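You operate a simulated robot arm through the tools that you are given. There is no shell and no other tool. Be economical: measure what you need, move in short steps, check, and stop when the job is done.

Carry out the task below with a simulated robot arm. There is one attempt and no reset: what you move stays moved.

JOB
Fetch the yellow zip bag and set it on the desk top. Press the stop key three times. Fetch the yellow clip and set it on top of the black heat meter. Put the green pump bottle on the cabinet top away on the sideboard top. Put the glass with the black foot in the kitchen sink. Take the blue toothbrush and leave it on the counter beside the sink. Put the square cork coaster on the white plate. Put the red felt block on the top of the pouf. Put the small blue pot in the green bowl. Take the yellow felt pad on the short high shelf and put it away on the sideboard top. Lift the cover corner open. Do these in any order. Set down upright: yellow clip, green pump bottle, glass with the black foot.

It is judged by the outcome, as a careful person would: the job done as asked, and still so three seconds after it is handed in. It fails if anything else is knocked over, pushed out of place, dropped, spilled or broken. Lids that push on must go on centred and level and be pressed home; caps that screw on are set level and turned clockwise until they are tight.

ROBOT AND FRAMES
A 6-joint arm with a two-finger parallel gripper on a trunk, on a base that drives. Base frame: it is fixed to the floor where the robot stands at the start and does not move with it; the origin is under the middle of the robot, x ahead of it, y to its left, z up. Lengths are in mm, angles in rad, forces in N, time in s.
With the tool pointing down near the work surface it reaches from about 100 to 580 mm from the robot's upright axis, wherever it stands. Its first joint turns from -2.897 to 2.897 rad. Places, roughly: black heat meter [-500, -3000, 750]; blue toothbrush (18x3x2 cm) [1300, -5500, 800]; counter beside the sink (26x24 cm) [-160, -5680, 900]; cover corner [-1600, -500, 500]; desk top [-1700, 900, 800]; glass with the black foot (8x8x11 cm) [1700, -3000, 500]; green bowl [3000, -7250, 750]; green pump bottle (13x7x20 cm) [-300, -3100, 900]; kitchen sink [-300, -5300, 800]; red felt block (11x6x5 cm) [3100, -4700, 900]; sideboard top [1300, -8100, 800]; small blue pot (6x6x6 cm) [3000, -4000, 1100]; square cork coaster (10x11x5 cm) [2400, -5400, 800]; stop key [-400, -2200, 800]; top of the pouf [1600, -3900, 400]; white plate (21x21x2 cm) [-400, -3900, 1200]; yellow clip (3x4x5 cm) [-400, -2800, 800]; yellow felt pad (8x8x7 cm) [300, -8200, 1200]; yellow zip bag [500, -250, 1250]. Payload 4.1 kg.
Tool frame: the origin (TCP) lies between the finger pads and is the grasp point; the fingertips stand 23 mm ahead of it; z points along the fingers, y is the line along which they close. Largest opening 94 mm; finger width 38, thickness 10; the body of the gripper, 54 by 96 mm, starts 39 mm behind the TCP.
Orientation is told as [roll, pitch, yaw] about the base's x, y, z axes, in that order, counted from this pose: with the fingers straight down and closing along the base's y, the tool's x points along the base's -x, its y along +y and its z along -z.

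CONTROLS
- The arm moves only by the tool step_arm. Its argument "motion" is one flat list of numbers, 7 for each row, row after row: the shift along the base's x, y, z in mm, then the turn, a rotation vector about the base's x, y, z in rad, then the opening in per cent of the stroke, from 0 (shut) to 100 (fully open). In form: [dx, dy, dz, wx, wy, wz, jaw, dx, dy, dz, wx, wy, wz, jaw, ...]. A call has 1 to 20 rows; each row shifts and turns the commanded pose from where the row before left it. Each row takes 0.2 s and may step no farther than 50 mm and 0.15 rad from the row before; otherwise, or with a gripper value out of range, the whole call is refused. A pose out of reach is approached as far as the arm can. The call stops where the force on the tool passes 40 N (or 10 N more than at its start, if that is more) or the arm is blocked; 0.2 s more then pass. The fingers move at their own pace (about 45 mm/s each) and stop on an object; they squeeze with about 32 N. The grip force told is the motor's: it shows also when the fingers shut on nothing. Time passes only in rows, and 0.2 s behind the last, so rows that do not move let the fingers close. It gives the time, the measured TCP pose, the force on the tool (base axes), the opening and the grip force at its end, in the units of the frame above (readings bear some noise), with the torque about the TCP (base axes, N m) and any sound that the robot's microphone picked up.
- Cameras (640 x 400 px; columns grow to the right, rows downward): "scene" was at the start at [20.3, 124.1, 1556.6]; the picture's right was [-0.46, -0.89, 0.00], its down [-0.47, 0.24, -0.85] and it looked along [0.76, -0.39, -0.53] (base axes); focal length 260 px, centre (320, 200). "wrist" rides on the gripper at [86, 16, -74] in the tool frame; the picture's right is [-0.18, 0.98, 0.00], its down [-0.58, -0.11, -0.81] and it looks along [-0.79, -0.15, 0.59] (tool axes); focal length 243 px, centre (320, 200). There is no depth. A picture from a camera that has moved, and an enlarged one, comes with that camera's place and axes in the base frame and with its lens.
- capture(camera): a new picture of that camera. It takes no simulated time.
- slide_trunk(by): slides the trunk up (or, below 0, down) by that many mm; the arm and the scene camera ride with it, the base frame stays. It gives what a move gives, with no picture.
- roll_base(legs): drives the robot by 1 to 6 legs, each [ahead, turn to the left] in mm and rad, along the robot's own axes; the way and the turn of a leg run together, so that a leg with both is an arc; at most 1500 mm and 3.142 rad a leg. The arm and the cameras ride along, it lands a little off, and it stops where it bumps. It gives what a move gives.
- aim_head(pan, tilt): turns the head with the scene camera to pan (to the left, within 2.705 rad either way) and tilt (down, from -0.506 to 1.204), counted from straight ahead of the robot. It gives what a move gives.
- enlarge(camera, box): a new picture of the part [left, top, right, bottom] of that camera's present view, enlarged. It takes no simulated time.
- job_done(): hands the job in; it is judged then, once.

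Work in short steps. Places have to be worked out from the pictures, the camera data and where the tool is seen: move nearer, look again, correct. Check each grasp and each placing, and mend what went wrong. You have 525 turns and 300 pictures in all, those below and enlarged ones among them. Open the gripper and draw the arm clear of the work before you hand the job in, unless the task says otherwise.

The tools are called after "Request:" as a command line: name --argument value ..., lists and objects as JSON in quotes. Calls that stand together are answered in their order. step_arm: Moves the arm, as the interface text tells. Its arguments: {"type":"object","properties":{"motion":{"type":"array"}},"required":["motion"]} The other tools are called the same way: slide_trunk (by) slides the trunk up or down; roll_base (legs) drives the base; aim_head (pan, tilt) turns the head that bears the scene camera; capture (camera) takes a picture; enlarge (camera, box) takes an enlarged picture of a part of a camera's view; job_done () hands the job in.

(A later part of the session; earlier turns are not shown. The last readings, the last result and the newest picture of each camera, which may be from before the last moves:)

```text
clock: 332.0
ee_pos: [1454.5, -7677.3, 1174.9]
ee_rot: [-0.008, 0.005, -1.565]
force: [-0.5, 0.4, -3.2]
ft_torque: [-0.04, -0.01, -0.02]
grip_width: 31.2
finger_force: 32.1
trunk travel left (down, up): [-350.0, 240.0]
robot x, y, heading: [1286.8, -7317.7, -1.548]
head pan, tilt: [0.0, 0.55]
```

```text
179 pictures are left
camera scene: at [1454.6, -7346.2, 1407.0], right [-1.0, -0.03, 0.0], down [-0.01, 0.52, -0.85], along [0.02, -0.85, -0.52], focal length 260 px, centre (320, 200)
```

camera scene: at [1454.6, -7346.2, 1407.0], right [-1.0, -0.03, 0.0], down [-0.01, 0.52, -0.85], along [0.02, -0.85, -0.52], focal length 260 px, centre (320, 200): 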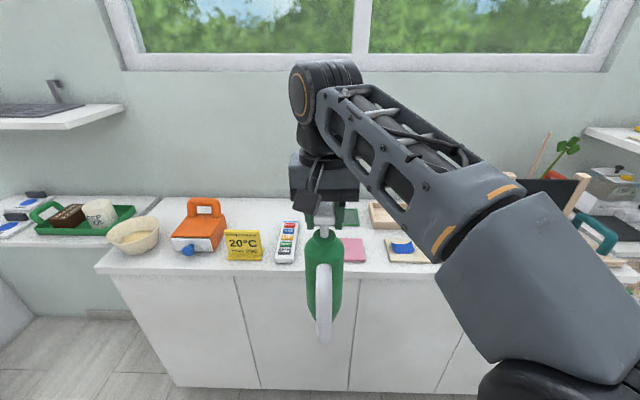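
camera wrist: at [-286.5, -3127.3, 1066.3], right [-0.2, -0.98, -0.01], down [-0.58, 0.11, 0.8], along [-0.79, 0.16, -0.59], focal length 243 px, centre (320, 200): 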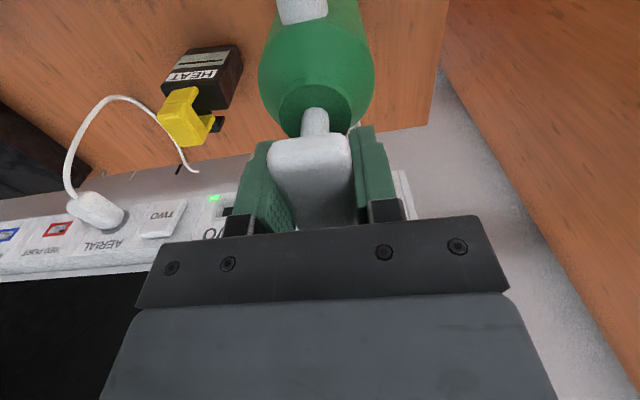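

Request:
aim_head --pan -0.55 --tilt 0.55

Request:
capture --camera "scene"

Request:
aim_head --pan 0.4 --tilt 0.6

Request:
capture --camera "scene"

```text
clock: 333.0
ee_pos: [1455.9, -7676.6, 1175.6]
ee_rot: [-0.006, 0.006, -1.565]
force: [0.3, -0.6, -3.2]
ft_torque: [-0.09, -0.02, 0.01]
grip_width: 31.3
finger_force: 31.7
trunk travel left (down, up): [-350.0, 240.0]
robot x, y, heading: [1289.6, -7318.1, -1.543]
head pan, tilt: [-0.55, 0.55]
```

```text
178 pictures are left
camera scene: at [1407.4, -7334.2, 1406.9], right [-0.87, 0.5, 0.0], down [0.26, 0.45, -0.85], along [-0.43, -0.74, -0.52], focal length 260 px, centre (320, 200)
```

scene: 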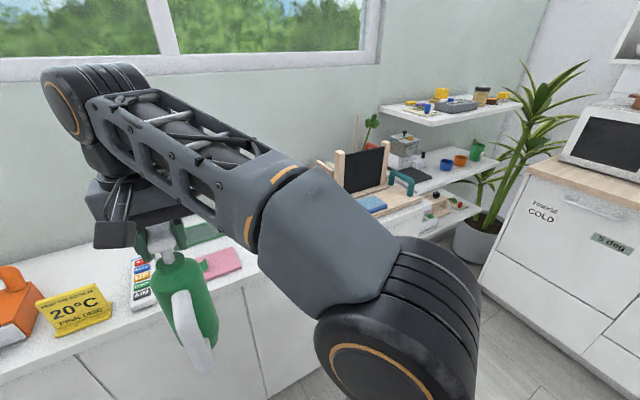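

```text
clock: 334.2
ee_pos: [1456.2, -7677.6, 1174.8]
ee_rot: [-0.007, 0.004, -1.564]
force: [0.3, -0.4, -3.5]
ft_torque: [-0.05, 0.0, 0.02]
grip_width: 31.1
finger_force: 31.7
trunk travel left (down, up): [-350.0, 240.0]
robot x, y, heading: [1285.4, -7319.3, -1.547]
head pan, tilt: [0.4, 0.6]
```

```text
177 pictures are left
camera scene: at [1488.7, -7336.9, 1402.4], right [-0.91, -0.41, 0.0], down [-0.23, 0.51, -0.82], along [0.34, -0.75, -0.57], focal length 260 px, centre (320, 200)
```

scene: 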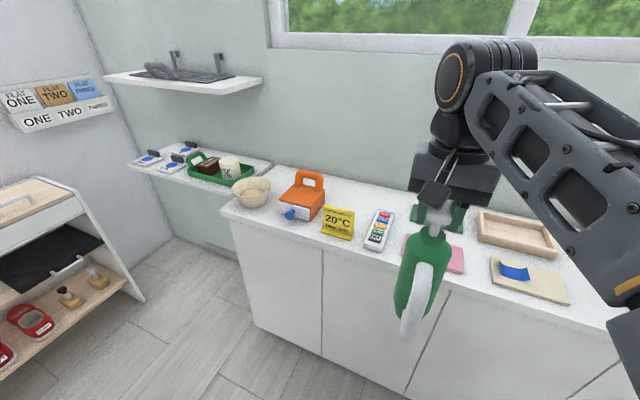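

Request:
capture --camera "wrist"

Request:
enlarge --camera "scene" --box '[220, 140, 460, 290]'

```text
176 pictures are left
camera wrist: at [1471.6, -7590.6, 1250.3], right [0.98, -0.18, -0.01], down [-0.1, -0.59, 0.8], along [-0.15, -0.79, -0.59], focal length 243 px, centre (320, 200)
```

wrist: 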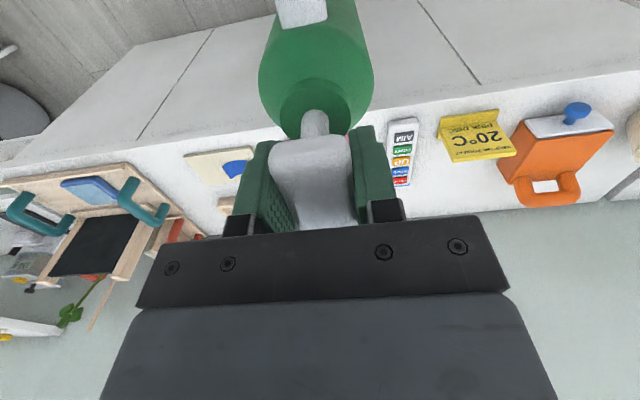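

```text
2.67 times, centred on (340, 215) of scene
camera zoom: at [1488.7, -7336.9, 1402.4], right [-0.91, -0.41, 0.0], down [-0.23, 0.51, -0.82], along [0.34, -0.75, -0.57], focal length 693 px, centre (267, 160)
```

zoom: 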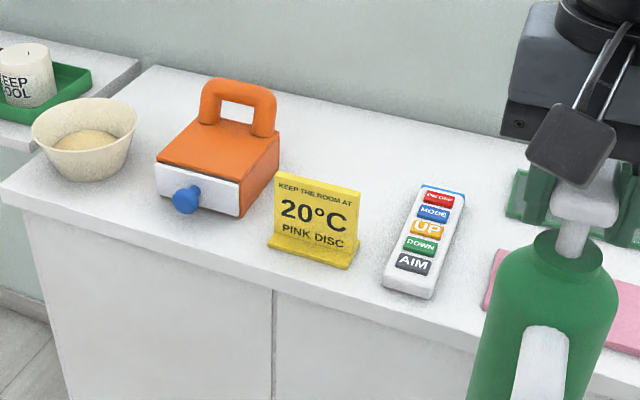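

Free spot found on the sideboard between the orange box (x>1826) and the remote (x<1620): axis target (1722,-8140), top z≈790. Drive nearer.

Request:
roll_base --legs '[[0, 0.92], [450, 0], [0, -0.945]]'

Request:
aim_head --pan 0.2 --tilt 0.75

Request:
capture --camera "scene"

Request:
capture --camera "wrist"

```text
clock: 339.1
ee_pos: [2003.5, -7645.0, 1176.4]
ee_rot: [-0.004, 0.005, -0.675]
force: [0.4, 0.2, -3.8]
ft_torque: [-0.05, -0.07, -0.03]
grip_width: 31.5
finger_force: 31.9
trunk travel left (down, up): [-350.0, 240.0]
robot x, y, heading: [1625.5, -7546.1, -0.674]
head pan, tilt: [0.4, 0.6]
stopped in leg 2: the robot was blocked; the commanded pose is now the measured one
```

```text
clock: 339.9
ee_pos: [2004.0, -7645.3, 1174.9]
ee_rot: [-0.007, 0.003, -0.676]
force: [0.3, 1.1, -3.6]
ft_torque: [-0.06, -0.03, 0.0]
grip_width: 31.3
finger_force: 32.1
trunk travel left (down, up): [-350.0, 240.0]
robot x, y, heading: [1618.6, -7546.9, -0.668]
head pan, tilt: [0.201, 0.75]
```

```text
174 pictures are left
camera scene: at [1754.9, -7418.5, 1389.5], right [-0.45, -0.89, 0.0], down [-0.61, 0.31, -0.73], along [0.65, -0.33, -0.68], focal length 260 px, centre (320, 200)
```

scene: 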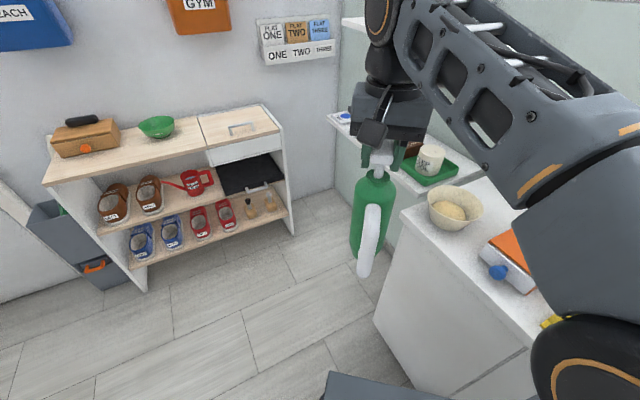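

```text
173 pictures are left
camera wrist: at [1948.1, -7578.5, 1250.7], right [0.76, 0.65, -0.01], down [0.39, -0.45, 0.8], along [0.52, -0.61, -0.59], focal length 243 px, centre (320, 200)
```

wrist: 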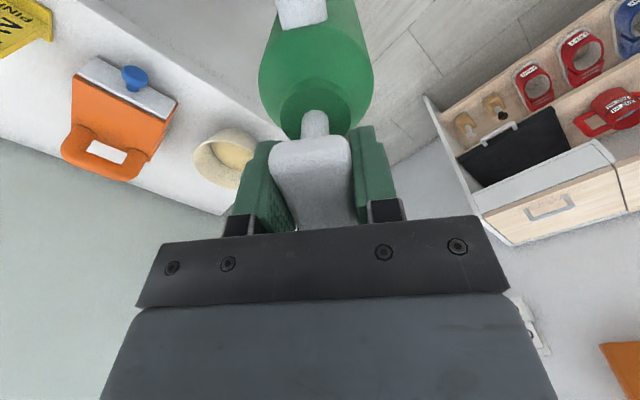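

The base corner touched the sideboard (front at y≈-7845). Back off, sidestep and face the sideboard squarely.

Request:
roll_base --legs '[[-110, 0], [0, 0.4], [125, 0], [0, -1.3]]'

Request:
aim_head --pan 0.2 --tilt 0.75

Request:
capture --camera "scene"

Request:
capture --camera "wrist"

```text
clock: 346.3
ee_pos: [1820.2, -7868.9, 1175.5]
ee_rot: [-0.005, 0.005, -1.563]
force: [0.0, -0.6, -2.6]
ft_torque: [-0.05, -0.01, -0.02]
grip_width: 31.3
finger_force: 31.6
trunk travel left (down, up): [-350.0, 240.0]
robot x, y, heading: [1655.1, -7511.2, -1.56]
head pan, tilt: [0.201, 0.75]
```

```text
clock: 346.9
ee_pos: [1820.7, -7868.3, 1176.0]
ee_rot: [-0.006, 0.006, -1.563]
force: [-0.7, -0.1, -3.9]
ft_torque: [-0.07, 0.01, 0.03]
grip_width: 31.2
finger_force: 32.5
trunk travel left (down, up): [-350.0, 240.0]
robot x, y, heading: [1654.7, -7510.9, -1.555]
head pan, tilt: [0.201, 0.75]
```

```text
172 pictures are left
camera scene: at [1840.9, -7531.5, 1389.5], right [-0.98, -0.21, 0.0], down [-0.14, 0.67, -0.73], along [0.15, -0.71, -0.68], focal length 260 px, centre (320, 200)
```

scene: 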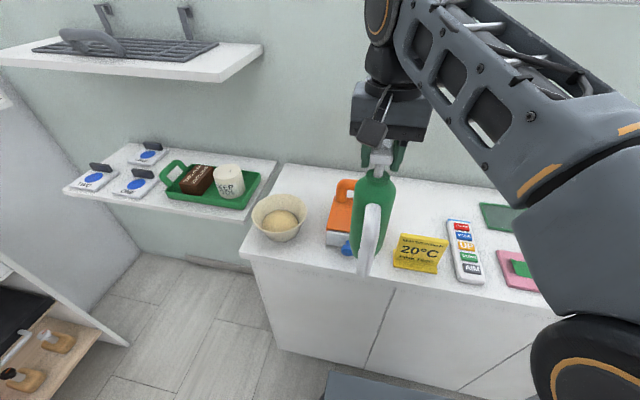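

```text
171 pictures are left
camera wrist: at [1837.0, -7782.3, 1250.6], right [0.98, -0.18, -0.01], down [-0.1, -0.59, 0.8], along [-0.15, -0.79, -0.59], focal length 243 px, centre (320, 200)
```

wrist: 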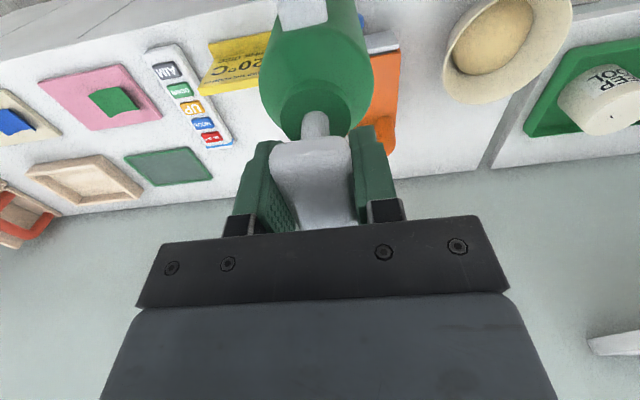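

Sideboard top z≈818, free x 1620–1810. Target axis (1715,-8105). Advance 50 mm and move over it at height.

Request:
roll_base --legs '[[50, 0]]'

Request:
step_arm --motion '[-15, -20, 0, 0, 0, 0, 10, -15, -25, 0, 0, 0, 0, 10, -15, -25, 0, 0, 0, 0, 10, -15, -25, 0, 0, 0, 0, 10, -15, -25, 0, 0, 0, 0, 10, -15, -25, 0, 0, 0, 0, 10, -15, -25, 0, 0, 0, 0, 10, 0, -20, 0, 0, 0, 0, 10]'

Request:
capture --camera "scene"

Request:
capture --camera "wrist"

```text
clock: 347.8
ee_pos: [1821.8, -7919.1, 1176.4]
ee_rot: [-0.006, 0.005, -1.565]
force: [-0.3, 0.5, -3.1]
ft_torque: [-0.06, 0.0, -0.02]
grip_width: 31.2
finger_force: 32.3
trunk travel left (down, up): [-350.0, 240.0]
robot x, y, heading: [1659.2, -7562.6, -1.553]
head pan, tilt: [0.201, 0.75]
```

```text
clock: 349.6
ee_pos: [1714.2, -8102.8, 1166.0]
ee_rot: [-0.006, 0.002, -1.564]
force: [-0.4, 0.4, -3.6]
ft_torque: [-0.05, 0.03, 0.02]
grip_width: 31.1
finger_force: 32.0
out of reach, approached as far as the arm can: row 8
trunk travel left (down, up): [-350.0, 240.0]
robot x, y, heading: [1656.4, -7564.0, -1.558]
head pan, tilt: [0.201, 0.75]
```

```text
170 pictures are left
camera scene: at [1841.3, -7582.7, 1389.5], right [-0.98, -0.21, 0.0], down [-0.14, 0.67, -0.73], along [0.15, -0.71, -0.68], focal length 260 px, centre (320, 200)
```

scene: 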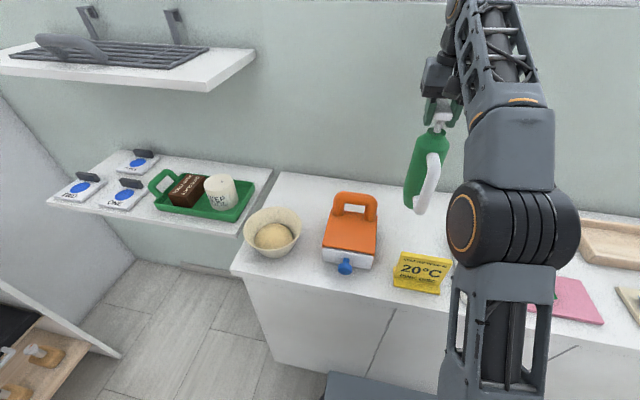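

```text
169 pictures are left
camera wrist: at [1729.9, -8015.3, 1240.4], right [0.98, -0.18, -0.01], down [-0.1, -0.58, 0.81], along [-0.15, -0.79, -0.59], focal length 243 px, centre (320, 200)
```

wrist: 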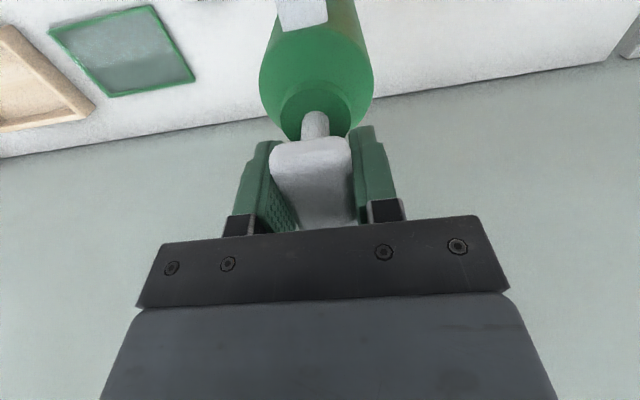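

Over the free area. Lower slowly.

Request:
step_arm --motion '[0, 0, -20, 0, 0, 0, 10, 0, 0, -20, 0, 0, 0, 10, 0, 0, -20, 0, 0, 0, 10, 0, 0, -15, 0, 0, 0, 10, 0, 0, -15, 0, 0, 0, 10]'

Request:
enlarge --camera "scene" --box '[320, 120, 480, 280]'

```text
clock: 350.8
ee_pos: [1714.5, -8099.3, 1074.4]
ee_rot: [-0.005, 0.004, -1.566]
force: [0.8, 1.0, 1.7]
ft_torque: [0.27, -0.21, -0.01]
grip_width: 31.2
finger_force: 32.3
trunk travel left (down, up): [-350.0, 240.0]
robot x, y, heading: [1660.5, -7560.3, -1.56]
head pan, tilt: [0.201, 0.75]
```

```text
2.50 times, centred on (400, 200) of scene
camera zoom: at [1841.5, -7582.0, 1389.7], right [-0.98, -0.21, 0.0], down [-0.14, 0.67, -0.73], along [0.15, -0.71, -0.68], focal length 650 px, centre (120, 200)
```

zoom: 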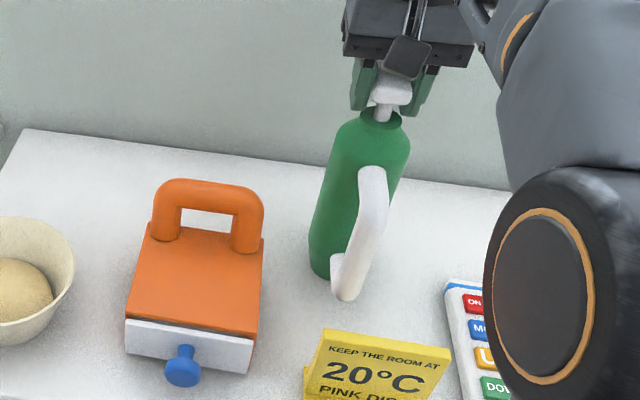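

Contact felt at TCP z 1074. Lower 1 mm more to confirm, then release carefully.

Request:
step_arm --motion '[0, 0, -1, 0, 0, 0, 10, 0, 0, 0, 0, 0, 0, 10]'

```text
clock: 351.4
ee_pos: [1714.6, -8100.8, 1073.7]
ee_rot: [-0.005, 0.006, -1.563]
force: [0.3, 1.4, 3.1]
ft_torque: [0.27, -0.02, -0.02]
grip_width: 31.2
finger_force: 32.5
trunk travel left (down, up): [-350.0, 240.0]
robot x, y, heading: [1657.1, -7560.7, -1.561]
head pan, tilt: [0.201, 0.75]
```

Request:
step_arm --motion '[0, 0, 0, 0, 0, 0, 40, 0, 0, 0, 0, 0, 0, 60, 0, 0, 0, 0, 0, 0, 85, 0, 0, 0, 0, 0, 0, 85, 0, 0, 15, 0, 0, 0, 85, 0, 0, 25, 0, 0, 0, 85, 0, 0, 30, 0, 0, 0, 85, 0, 0, 30, 0, 0, 0, 85]'

Request:
enlarge --camera "scene" --box '[320, 100, 500, 280]'

Request:
capture --camera "wrist"

```text
clock: 353.2
ee_pos: [1714.9, -8096.4, 1170.3]
ee_rot: [-0.005, 0.001, -1.564]
force: [0.9, 0.2, 0.0]
ft_torque: [-0.01, -0.01, -0.01]
grip_width: 79.8
finger_force: 0.0
out of reach, approached as far as the arm can: row 8
trunk travel left (down, up): [-350.0, 240.0]
robot x, y, heading: [1655.0, -7564.5, -1.558]
head pan, tilt: [0.201, 0.75]
```

```text
2.22 times, centred on (410, 190) of scene
camera zoom: at [1841.4, -7581.9, 1389.5], right [-0.98, -0.21, 0.0], down [-0.14, 0.67, -0.73], along [0.15, -0.71, -0.68], focal length 578 px, centre (120, 222)
```

zoom: 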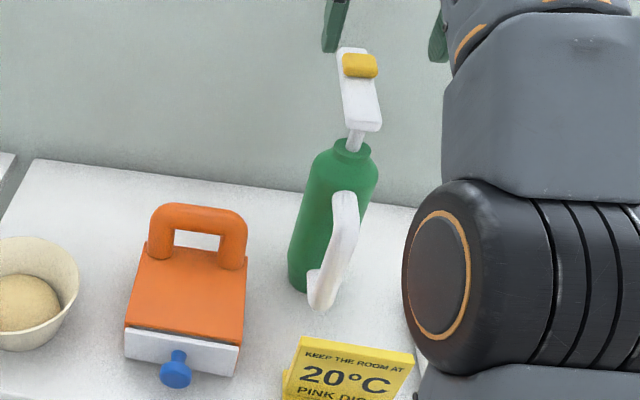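

```text
166 pictures are left
camera wrist: at [1731.3, -8010.4, 1244.0], right [0.98, -0.18, -0.01], down [-0.1, -0.58, 0.81], along [-0.15, -0.79, -0.59], focal length 243 px, centre (320, 200)
```

wrist: 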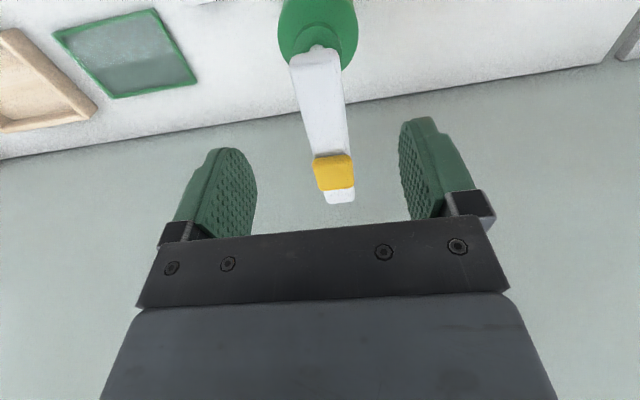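

The bottle stands well. Next the yellow felt pad on the short high shelf at the right. Retract and drive over.

Request:
step_arm --motion '[0, 40, 10, 0, 0, 0, 85, 0, 40, 10, 0, 0, 0, 85, 0, 40, 10, 0, 0, 0, 85, 0, 20, 10, 0, 0, 0, 85]'

Request:
roll_base --legs '[[-180, 0], [0, -1.58], [1100, 0], [0, 1.57]]'

Request:
aim_head --pan 0.0 --tilt 0.4

Request:
capture --camera "scene"

```text
clock: 354.2
ee_pos: [1715.1, -7957.4, 1209.2]
ee_rot: [-0.005, 0.004, -1.567]
force: [-0.6, 0.1, -0.6]
ft_torque: [0.0, 0.0, 0.02]
grip_width: 80.1
finger_force: 0.0
trunk travel left (down, up): [-350.0, 240.0]
robot x, y, heading: [1658.9, -7561.7, -1.556]
head pan, tilt: [0.201, 0.75]
```

```text
clock: 368.7
ee_pos: [567.6, -7790.7, 1208.4]
ee_rot: [-0.005, 0.005, -1.601]
force: [0.0, 0.2, 0.4]
ft_torque: [-0.02, 0.02, 0.02]
grip_width: 79.9
finger_force: 0.0
trunk travel left (down, up): [-350.0, 240.0]
robot x, y, heading: [523.4, -7392.0, -1.596]
head pan, tilt: [0.201, 0.75]
```

```text
clock: 369.5
ee_pos: [568.8, -7789.1, 1208.9]
ee_rot: [-0.004, 0.007, -1.601]
force: [-0.3, -0.3, 0.5]
ft_torque: [0.02, -0.01, 0.0]
grip_width: 80.0
finger_force: 0.1
trunk travel left (down, up): [-350.0, 240.0]
robot x, y, heading: [524.5, -7392.8, -1.595]
head pan, tilt: [0.0, 0.4]
```

```text
165 pictures are left
camera scene: at [691.2, -7430.3, 1420.6], right [-1.0, 0.02, 0.0], down [0.01, 0.39, -0.92], along [-0.02, -0.92, -0.39], focal length 260 px, centre (320, 200)
```

scene: 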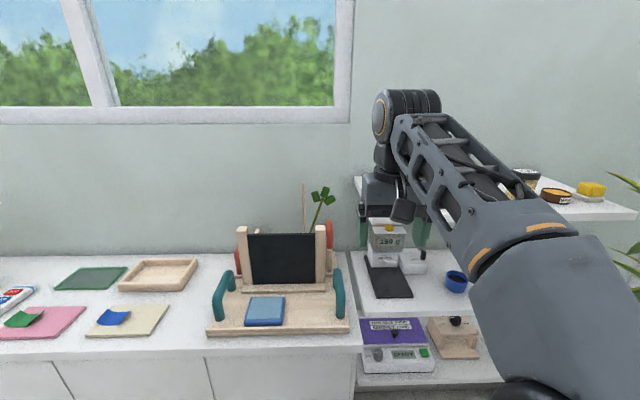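

Request:
slide_trunk --by 200

Request:
aim_head --pan -0.5 --tilt 0.5

Request:
capture --camera "scene"

```text
clock: 371.7
ee_pos: [568.0, -7790.1, 1407.9]
ee_rot: [-0.005, 0.005, -1.602]
force: [1.0, 0.6, -0.2]
ft_torque: [0.02, -0.01, -0.01]
grip_width: 80.1
finger_force: 0.0
trunk travel left (down, up): [-550.0, 40.0]
robot x, y, heading: [528.6, -7392.3, -1.598]
head pan, tilt: [0.0, 0.4]
```

```text
clock: 372.6
ee_pos: [567.6, -7791.1, 1409.0]
ee_rot: [-0.006, 0.006, -1.6]
force: [0.2, 0.2, 0.7]
ft_torque: [0.0, -0.02, 0.03]
grip_width: 80.1
finger_force: 0.1
trunk travel left (down, up): [-550.0, 40.0]
robot x, y, heading: [524.9, -7397.5, -1.594]
head pan, tilt: [-0.499, 0.499]
```

```text
164 pictures are left
camera scene: at [648.0, -7416.5, 1611.5], right [-0.87, 0.5, 0.0], down [0.24, 0.41, -0.88], along [-0.44, -0.76, -0.48], focal length 260 px, centre (320, 200)
```

scene: 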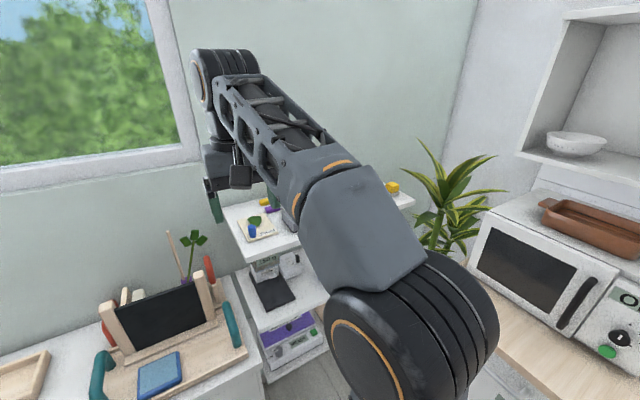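

Request:
roll_base --legs '[[0, -1.57], [190, 0], [0, 1.57]]'

Request:
step_arm --motion '[30, 0, 0, 0, 0, 0, 85, 30, 0, 0, 0, 0, 0, 85, 30, 0, 0, 0, 0, 0, 85, 30, 0, 0, 0, 0, 0, 85]'

Request:
aim_head --pan -0.1 --tilt 0.6

Request:
capture --camera "scene"

Request:
capture --camera "wrist"

```text
clock: 381.7
ee_pos: [382.4, -7790.8, 1408.0]
ee_rot: [-0.005, 0.006, -1.59]
force: [0.3, -0.1, 0.0]
ft_torque: [-0.04, -0.03, 0.0]
grip_width: 79.9
finger_force: 0.1
trunk travel left (down, up): [-550.0, 40.0]
robot x, y, heading: [335.8, -7394.5, -1.583]
head pan, tilt: [-0.499, 0.499]
```

```text
clock: 382.7
ee_pos: [504.7, -7789.0, 1409.3]
ee_rot: [-0.004, 0.005, -1.59]
force: [-0.4, -0.1, 0.2]
ft_torque: [0.01, 0.02, -0.01]
grip_width: 79.8
finger_force: 0.0
trunk travel left (down, up): [-550.0, 40.0]
robot x, y, heading: [338.7, -7389.3, -1.589]
head pan, tilt: [-0.499, 0.499]
```

```text
clock: 383.6
ee_pos: [502.8, -7788.5, 1409.6]
ee_rot: [-0.006, 0.007, -1.59]
force: [-0.1, -0.2, 0.8]
ft_torque: [0.02, -0.03, 0.01]
grip_width: 79.7
finger_force: 0.1
trunk travel left (down, up): [-550.0, 40.0]
robot x, y, heading: [337.5, -7395.3, -1.587]
head pan, tilt: [-0.099, 0.6]
```

```text
163 pictures are left
camera scene: at [493.4, -7424.0, 1602.4], right [-0.99, 0.11, 0.0], down [0.06, 0.56, -0.83], along [-0.09, -0.82, -0.56], focal length 260 px, centre (320, 200)
```

scene: 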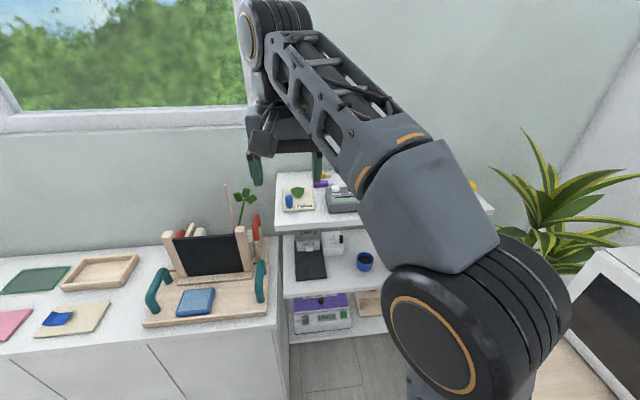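

```text
162 pictures are left
camera wrist: at [521.2, -7702.8, 1484.7], right [0.98, -0.2, -0.01], down [-0.12, -0.58, 0.8], along [-0.17, -0.79, -0.59], focal length 243 px, centre (320, 200)
```

wrist: 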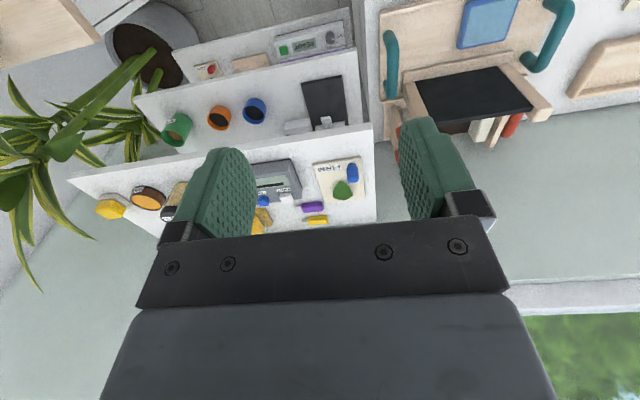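

Request:
step_arm --motion '[-40, 0, 0, 0, 0, 0, 85, -40, 0, 0, 0, 0, 0, 85, -40, 0, 0, 0, 0, 0, 85, -40, 0, 0, 0, 0, 0, 85, -40, 0, 0, 0, 0, 0, 85]'

Request:
capture --camera "wrist"

Request:
aim_head --pan -0.4 --tilt 0.6

Request:
capture --camera "scene"

```text
clock: 384.8
ee_pos: [300.8, -7789.7, 1408.4]
ee_rot: [-0.005, 0.005, -1.59]
force: [-0.4, 0.0, -0.4]
ft_torque: [-0.01, 0.01, -0.01]
grip_width: 79.8
finger_force: 0.0
trunk travel left (down, up): [-550.0, 40.0]
robot x, y, heading: [336.7, -7390.8, -1.586]
head pan, tilt: [-0.099, 0.6]
```

```text
161 pictures are left
camera wrist: at [319.3, -7702.8, 1483.0], right [0.98, -0.2, -0.01], down [-0.12, -0.58, 0.8], along [-0.17, -0.79, -0.59], focal length 243 px, centre (320, 200)
```

wrist: 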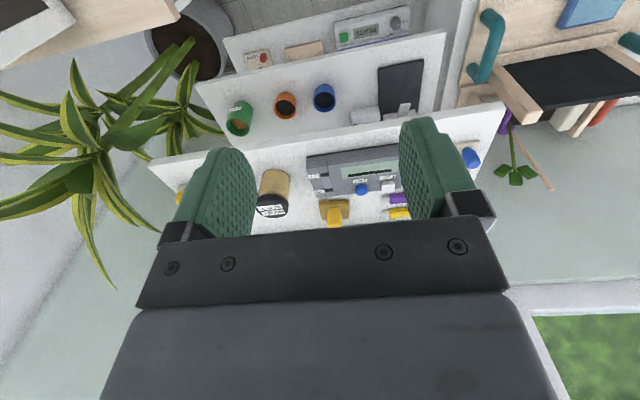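

```text
clock: 385.6
ee_pos: [302.3, -7789.9, 1408.0]
ee_rot: [-0.006, 0.006, -1.591]
force: [0.3, -0.2, 0.3]
ft_torque: [0.03, -0.02, -0.01]
grip_width: 80.0
finger_force: 0.1
trunk travel left (down, up): [-550.0, 40.0]
robot x, y, heading: [338.2, -7390.0, -1.581]
head pan, tilt: [-0.4, 0.6]
```

```text
160 pictures are left
camera scene: at [468.1, -7417.2, 1602.4], right [-0.92, 0.4, 0.0], down [0.23, 0.52, -0.83], along [-0.33, -0.76, -0.56], focal length 260 px, centre (320, 200)
```

scene: 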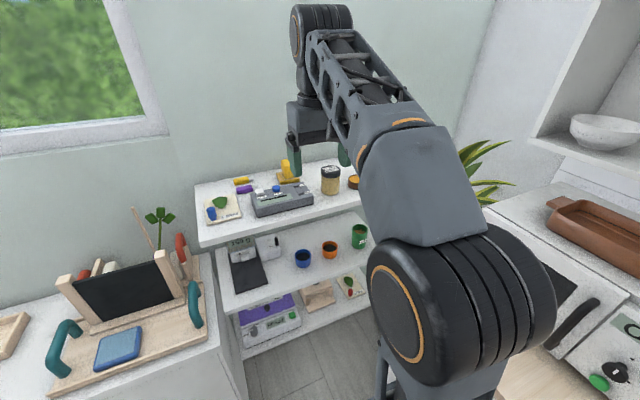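

Request:
enlarge --camera "scene" --box '[190, 140, 370, 260]'

Request:
step_arm --motion '[-40, 0, 10, 0, 0, 0, 85, -40, 0, 10, 0, 0, 0, 85, -40, 0, 10, 0, 0, 0, 85]'

Request:
capture --camera "wrist"

```text
3.33 times, centred on (280, 200) of scene
camera zoom: at [468.1, -7417.2, 1602.4], right [-0.92, 0.4, 0.0], down [0.23, 0.52, -0.83], along [-0.33, -0.76, -0.56], focal length 866 px, centre (453, 200)
```

zoom: 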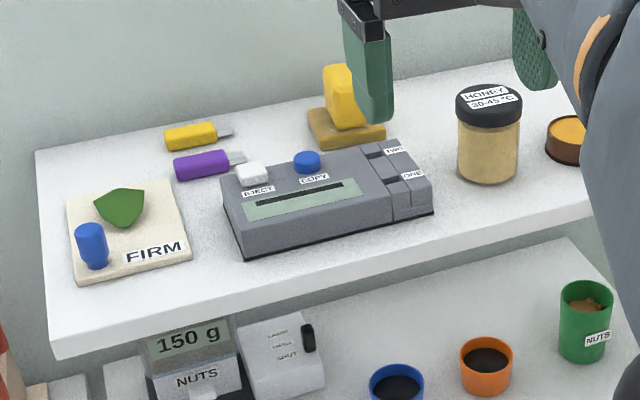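

```text
clock: 386.4
ee_pos: [181.9, -7786.2, 1423.0]
ee_rot: [-0.005, 0.004, -1.59]
force: [-1.0, 0.1, -0.8]
ft_torque: [-0.01, 0.02, 0.0]
grip_width: 79.8
finger_force: 0.0
out of reach, approached as far as the arm can: row 3
trunk travel left (down, up): [-550.0, 40.0]
robot x, y, heading: [336.3, -7393.1, -1.582]
head pan, tilt: [-0.4, 0.6]
```

```text
158 pictures are left
camera wrist: at [199.6, -7699.8, 1498.2], right [0.98, -0.2, -0.01], down [-0.12, -0.58, 0.81], along [-0.17, -0.79, -0.59], focal length 243 px, centre (320, 200)
```

wrist: 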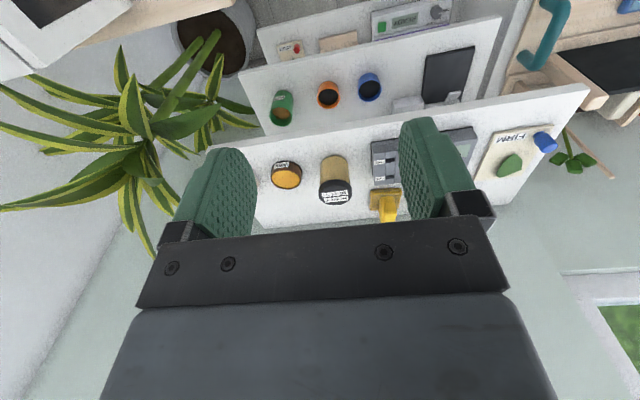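

Request:
step_arm --motion '[0, 0, 0, 0, 0, 0, 0, 0, 0, 0, 0, 0, 0, 0, 0, 0, 0, 0, 0, 0, 0, 0, 0, 0, 0, 0, 0, 0]'

Request:
enlarge --camera "wrist" --box '[180, 80, 460, 240]'

```text
clock: 387.4
ee_pos: [181.7, -7785.5, 1423.5]
ee_rot: [-0.007, 0.004, -1.59]
force: [-0.1, -0.2, 0.3]
ft_torque: [0.02, -0.01, -0.02]
grip_width: 0.1
finger_force: 8.9
trunk travel left (down, up): [-550.0, 40.0]
robot x, y, heading: [335.5, -7394.2, -1.589]
head pan, tilt: [-0.4, 0.6]
```

```text
2.29 times, centred on (320, 160) of wrist
camera zoom: at [200.8, -7699.8, 1498.3], right [0.98, -0.2, -0.01], down [-0.11, -0.58, 0.81], along [-0.17, -0.79, -0.59], focal length 555 px, centre (320, 291)
```

zoom: 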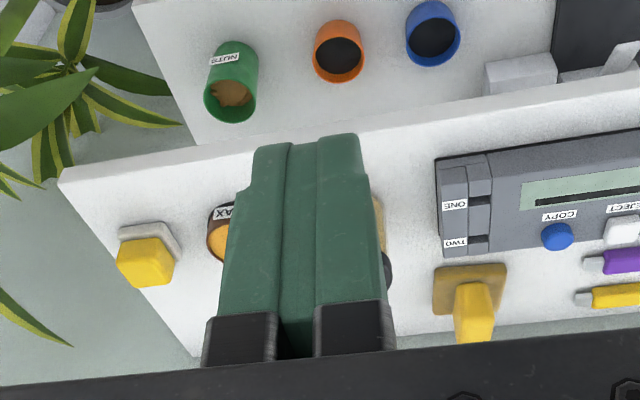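

The target is the mustard pad with yellow knob at about (254,-8212), on the shelf z≈1140. Advance the base 265 mm (arm high).

Request:
roll_base --legs '[[265, 0]]'

Request:
step_arm --motion '[20, 0, 0, -0.1, 0, 0, 85, 20, -10, 0, -0.1, 0, 0, 85, 20, -10, 0, -0.1, 0, 0, 85, 10, -10, -10, -0.1, 0, 0, 85, 0, -10, -10, -0.1, 0, 0, 85, 0, 0, -10, 0, 0, 0, 85]'

Request:
capture --camera "wrist"

Request:
capture --camera "scene"

```text
clock: 389.3
ee_pos: [179.1, -8053.6, 1423.1]
ee_rot: [-0.006, 0.004, -1.588]
force: [-0.9, -0.2, -0.2]
ft_torque: [-0.01, -0.02, -0.01]
grip_width: 0.0
finger_force: 32.0
trunk travel left (down, up): [-550.0, 40.0]
robot x, y, heading: [333.6, -7657.3, -1.58]
head pan, tilt: [-0.4, 0.6]
```

```text
clock: 390.7
ee_pos: [249.8, -8090.9, 1391.9]
ee_rot: [0.001, -0.499, -1.591]
force: [-0.1, -0.4, 0.5]
ft_torque: [0.0, -0.01, 0.0]
grip_width: 80.1
finger_force: 0.1
trunk travel left (down, up): [-550.0, 40.0]
robot x, y, heading: [330.2, -7657.0, -1.575]
head pan, tilt: [-0.4, 0.6]
```

```text
156 pictures are left
camera wrist: at [268.9, -7980.3, 1417.1], right [0.98, -0.18, 0.09], down [-0.11, -0.12, 0.99], along [-0.17, -0.98, -0.14], focal length 243 px, centre (320, 200)
```

wrist: 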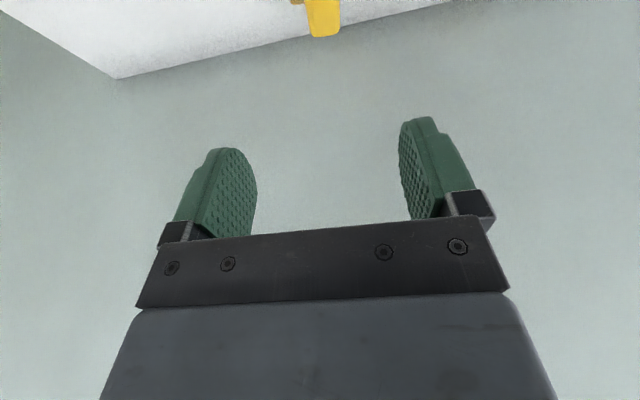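

```text
155 pictures are left
camera scene: at [464.7, -7683.0, 1602.4], right [-0.92, 0.4, 0.0], down [0.23, 0.52, -0.83], along [-0.33, -0.76, -0.56], focal length 260 px, centre (320, 200)
```

scene: 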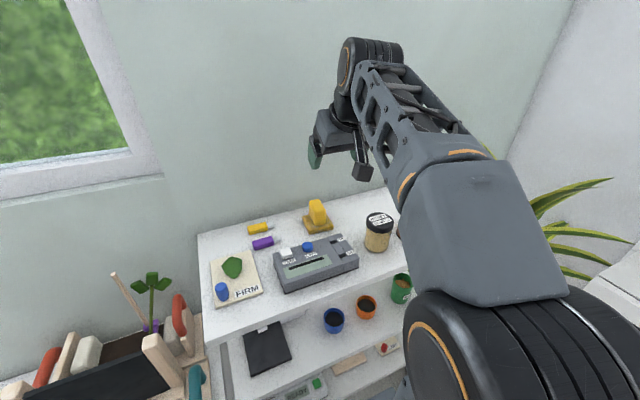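

Request:
enlarge --camera "scene" --box '[270, 170, 370, 250]'

```text
5.00 times, centred on (320, 210) of scene
camera zoom: at [464.7, -7683.0, 1602.4], right [-0.92, 0.4, 0.0], down [0.23, 0.52, -0.83], along [-0.33, -0.76, -0.56], focal length 1300 px, centre (320, 150)
```

zoom: 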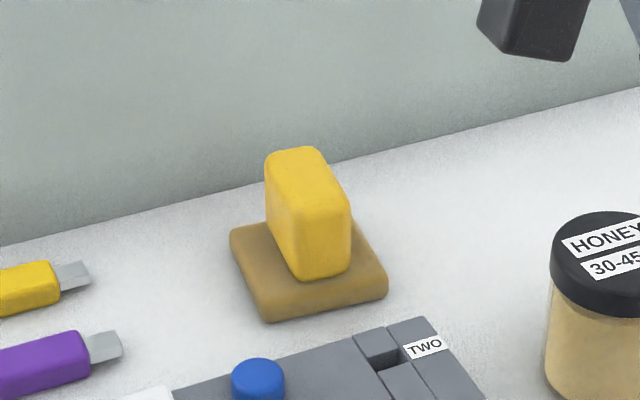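

Knob is ~32 mm wide in x, y -8157…-8200, top z≈1226. Approach along the tilted axis.

Request:
step_arm --motion '[1, -13, -30, 0, 0, 0, 85, 0, -13, -32, 0, 0, 0, 85, 0, -13, -32, 0, 0, 0, 85, 0, -16, -30, 0, 0, 0, 85, 0, -16, -28, 0, 0, 0, 85]'

Request:
capture --camera "wrist"

Request:
enlarge --camera "scene" --box '[250, 130, 400, 250]'

```text
clock: 391.9
ee_pos: [252.6, -8164.4, 1241.0]
ee_rot: [0.002, -0.497, -1.592]
force: [1.1, -0.2, 0.4]
ft_torque: [0.04, -0.02, 0.0]
grip_width: 79.8
finger_force: 0.0
trunk travel left (down, up): [-550.0, 40.0]
robot x, y, heading: [332.5, -7654.7, -1.578]
head pan, tilt: [-0.4, 0.6]
```

```text
153 pictures are left
camera wrist: at [270.7, -8053.0, 1265.3], right [0.98, -0.18, 0.09], down [-0.11, -0.12, 0.99], along [-0.17, -0.98, -0.14], focal length 243 px, centre (320, 200)
```

wrist: 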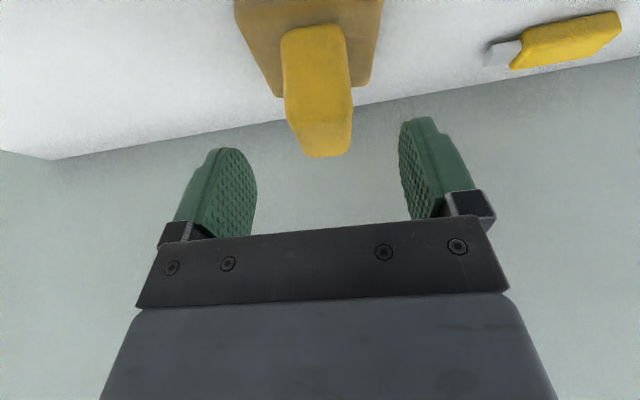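

```text
3.33 times, centred on (325, 190) of scene
camera zoom: at [464.6, -7683.5, 1602.4], right [-0.92, 0.4, 0.0], down [0.23, 0.52, -0.82], along [-0.33, -0.76, -0.57], focal length 866 px, centre (303, 233)
```

zoom: 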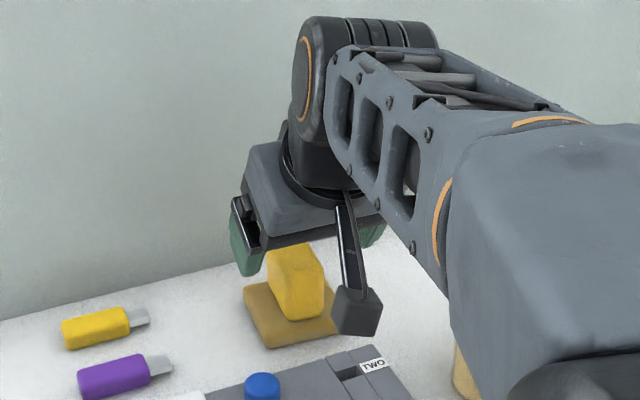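

Request:
step_arm --motion '[0, -7, -15, 0, 0, 0, 85, 0, -7, -14, 0, 0, 0, 85, 0, 0, 0, 0, 0, 0, 40, 0, 0, 0, 0, 0, 0, 10, 0, 0, 0, 0, 0, 0, 10, 0, 0, 0, 0, 0, 0, 10]'

Request:
capture --camera "wrist"

```text
clock: 393.3
ee_pos: [251.5, -8178.3, 1212.6]
ee_rot: [0.003, -0.497, -1.588]
force: [0.6, -0.3, -0.3]
ft_torque: [0.0, 0.01, 0.0]
grip_width: 31.5
finger_force: 31.9
trunk travel left (down, up): [-550.0, 40.0]
robot x, y, heading: [332.8, -7658.8, -1.579]
head pan, tilt: [-0.4, 0.6]
```

```text
151 pictures are left
camera wrist: at [269.4, -8067.0, 1236.7], right [0.98, -0.18, 0.09], down [-0.11, -0.12, 0.99], along [-0.17, -0.98, -0.14], focal length 243 px, centre (320, 200)
```

wrist: 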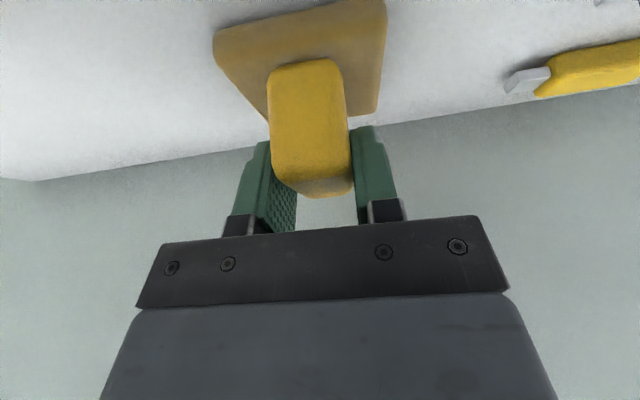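

Gripped (31.5 mm). Lift and retract, then back off the base.

Request:
step_arm --motion '[0, 0, 8, 0, 0, 0, 10, 0, 0, 15, 0, 0, 0, 10, 0, 5, 25, 0, 0, 0, 10, 0, 10, 30, 0, 0, 0, 10, 0, 15, 30, 0, 0, 0, 10, 10, 20, 20, 0, 0, 0, 10, 15, 25, 10, 0, 0, 0, 10]'

Request:
capture --camera "wrist"

Request:
roll_base --legs '[[-260, 0]]'

```text
clock: 394.9
ee_pos: [277.9, -8100.9, 1350.2]
ee_rot: [0.002, -0.498, -1.59]
force: [0.6, 0.3, -0.3]
ft_torque: [-0.03, 0.03, 0.04]
grip_width: 31.3
finger_force: 32.0
trunk travel left (down, up): [-550.0, 40.0]
robot x, y, heading: [332.5, -7656.6, -1.582]
head pan, tilt: [-0.4, 0.6]
```

```text
150 pictures are left
camera wrist: at [294.8, -7989.2, 1374.9], right [0.98, -0.18, 0.09], down [-0.11, -0.12, 0.99], along [-0.17, -0.98, -0.14], focal length 243 px, centre (320, 200)
```

wrist: 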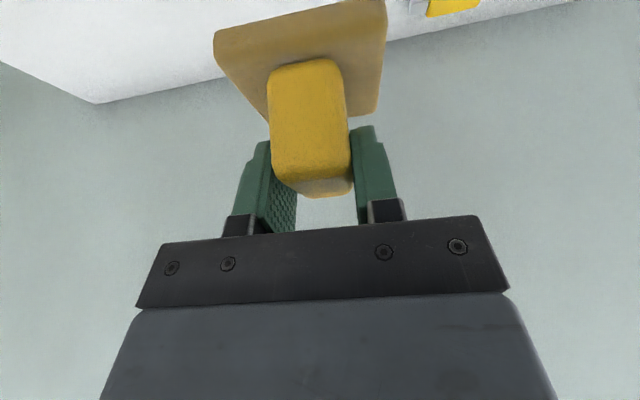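

```text
clock: 396.7
ee_pos: [280.0, -7843.8, 1350.6]
ee_rot: [0.003, -0.499, -1.588]
force: [0.2, 0.9, -0.5]
ft_torque: [0.01, -0.03, -0.01]
grip_width: 31.5
finger_force: 32.0
trunk travel left (down, up): [-550.0, 40.0]
robot x, y, heading: [331.7, -7402.8, -1.576]
head pan, tilt: [-0.4, 0.6]
```

Pad held. Drive to the sideboard spot.

Request:
roll_base --legs '[[0, 1.576], [1210, 0], [0, -1.57]]'

Request:
slide_trunk --by -250

Request:
aim_head --pan 0.1 --tilt 0.7

Request:
capture --camera "scene"

```text
clock: 410.4
ee_pos: [1483.1, -7882.7, 1350.4]
ee_rot: [0.003, -0.499, -1.584]
force: [-0.5, -1.0, -0.2]
ft_torque: [-0.01, 0.01, 0.01]
grip_width: 31.2
finger_force: 32.3
trunk travel left (down, up): [-550.0, 40.0]
robot x, y, heading: [1533.0, -7439.1, -1.579]
head pan, tilt: [-0.4, 0.6]
```

```text
clock: 412.9
ee_pos: [1483.0, -7882.6, 1099.7]
ee_rot: [0.001, -0.497, -1.582]
force: [0.4, 0.0, -0.8]
ft_torque: [0.0, -0.04, 0.06]
grip_width: 31.6
finger_force: 31.8
trunk travel left (down, up): [-300.0, 290.0]
robot x, y, heading: [1537.8, -7437.7, -1.577]
head pan, tilt: [-0.4, 0.6]
```

```text
clock: 413.9
ee_pos: [1481.2, -7882.5, 1100.2]
ee_rot: [0.004, -0.499, -1.582]
force: [0.1, -0.7, -0.9]
ft_torque: [0.01, -0.01, 0.0]
grip_width: 31.4
finger_force: 31.6
trunk travel left (down, up): [-300.0, 290.0]
robot x, y, heading: [1535.5, -7440.0, -1.575]
head pan, tilt: [0.099, 0.7]
```

```text
149 pictures are left
camera scene: at [1710.7, -7466.0, 1343.8], right [-1.0, -0.09, 0.0], down [-0.06, 0.64, -0.77], along [0.07, -0.76, -0.64], focal length 260 px, centre (320, 200)
```

scene: 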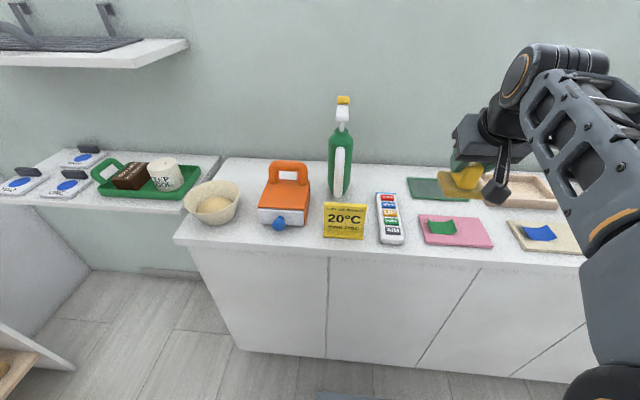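

The free spot shows clearly at (1588,-8160). Advance 140 mm and move the pad over it.

Request:
roll_base --legs '[[140, 0]]'

Request:
step_arm --motion '[18, -15, 0, 0, 0, 0, 10, 20, -20, 0, 0, 0, 0, 10, 20, -20, 0, 0, 0, 0, 10, 20, -20, 0, 0, 0, 0, 10, 20, -25, 0, 0, 0, 0, 10, 10, -25, 0, 0, 0, 0, 10, 0, 0, -30, 0, 0, 0, 10, 0, 0, -30, 0, 0, 0, 10, 0, 0, -30, 0, 0, 0, 10]'

Request:
capture --camera "scene"

Request:
capture --camera "wrist"

```text
clock: 415.2
ee_pos: [1482.1, -8023.5, 1100.4]
ee_rot: [0.003, -0.498, -1.582]
force: [0.1, 0.7, -1.3]
ft_torque: [-0.02, -0.02, 0.0]
grip_width: 31.4
finger_force: 32.1
trunk travel left (down, up): [-300.0, 290.0]
robot x, y, heading: [1534.7, -7582.9, -1.576]
head pan, tilt: [0.099, 0.7]
```

```text
clock: 417.2
ee_pos: [1591.7, -8148.8, 1011.0]
ee_rot: [0.001, -0.495, -1.583]
force: [0.2, -0.3, -1.0]
ft_torque: [-0.01, -0.01, -0.03]
grip_width: 31.5
finger_force: 32.6
trunk travel left (down, up): [-300.0, 290.0]
robot x, y, heading: [1535.7, -7583.7, -1.581]
head pan, tilt: [0.099, 0.7]
```

```text
148 pictures are left
camera scene: at [1710.1, -7606.9, 1343.8], right [-1.0, -0.09, 0.0], down [-0.06, 0.64, -0.76], along [0.07, -0.76, -0.64], focal length 260 px, centre (320, 200)
```

scene: 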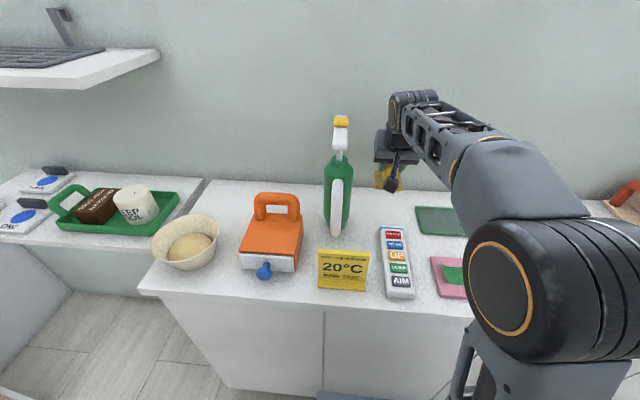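

```text
147 pictures are left
camera wrist: at [1608.4, -8036.9, 1036.7], right [0.98, -0.17, 0.09], down [-0.11, -0.12, 0.99], along [-0.16, -0.98, -0.14], focal length 243 px, centre (320, 200)
```

wrist: 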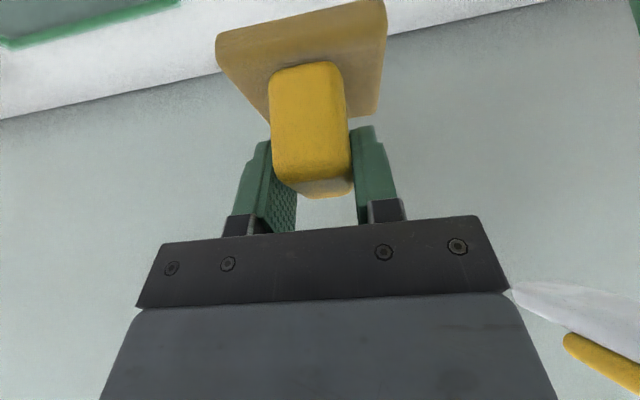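

Lower to just above, then feel.

Request:
step_arm --motion '[0, 0, -25, 0, 0, 0, 10, 0, 0, -25, 0, 0, 0, 10, 0, 0, -20, 0, 0, 0, 10, 0, 0, -10, 0, 0, 0, 10]'

Request:
enlarge --camera "scene" --box '[310, 120, 490, 280]'

```text
clock: 418.2
ee_pos: [1590.0, -8148.6, 931.1]
ee_rot: [0.002, -0.496, -1.584]
force: [-0.5, -0.7, -0.9]
ft_torque: [-0.01, 0.01, 0.01]
grip_width: 31.5
finger_force: 32.1
trunk travel left (down, up): [-300.0, 290.0]
robot x, y, heading: [1534.6, -7577.8, -1.576]
head pan, tilt: [0.099, 0.7]
```

```text
2.50 times, centred on (400, 200) of scene
camera zoom: at [1710.1, -7606.9, 1343.8], right [-1.0, -0.09, 0.0], down [-0.06, 0.64, -0.76], along [0.07, -0.76, -0.64], focal length 650 px, centre (120, 200)
```

zoom: 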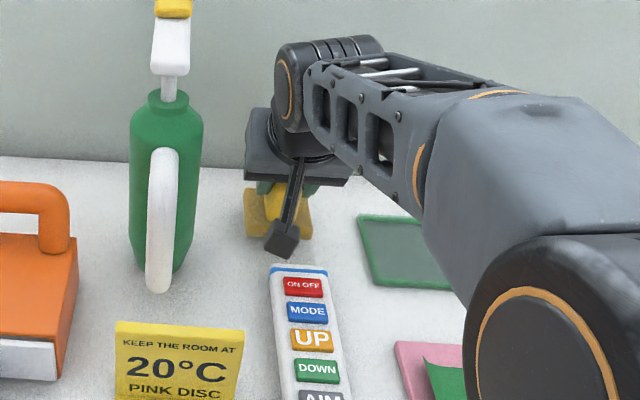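

Continue down in small steps until contact.

Request:
step_arm --motion '[0, 0, -5, 0, 0, 0, 10, 0, 0, -5, 0, 0, 0, 10, 0, 0, -4, 0, 0, 0, 10]'

Request:
step_arm --motion '[0, 0, -3, 0, 0, 0, 10, 0, 0, -3, 0, 0, 0, 10]'

```text
clock: 419.0
ee_pos: [1590.3, -8147.2, 914.3]
ee_rot: [0.004, -0.498, -1.581]
force: [-0.8, -0.1, -0.8]
ft_torque: [-0.03, 0.03, 0.01]
grip_width: 31.5
finger_force: 31.9
trunk travel left (down, up): [-300.0, 290.0]
robot x, y, heading: [1533.8, -7582.0, -1.577]
head pan, tilt: [0.099, 0.7]
```

```text
clock: 419.6
ee_pos: [1589.8, -8147.5, 911.7]
ee_rot: [0.004, -0.499, -1.583]
force: [0.3, 1.9, 13.0]
ft_torque: [0.6, 0.31, -0.07]
grip_width: 31.6
finger_force: 31.9
trunk travel left (down, up): [-300.0, 290.0]
robot x, y, heading: [1533.9, -7582.6, -1.578]
head pan, tilt: [0.099, 0.7]
```

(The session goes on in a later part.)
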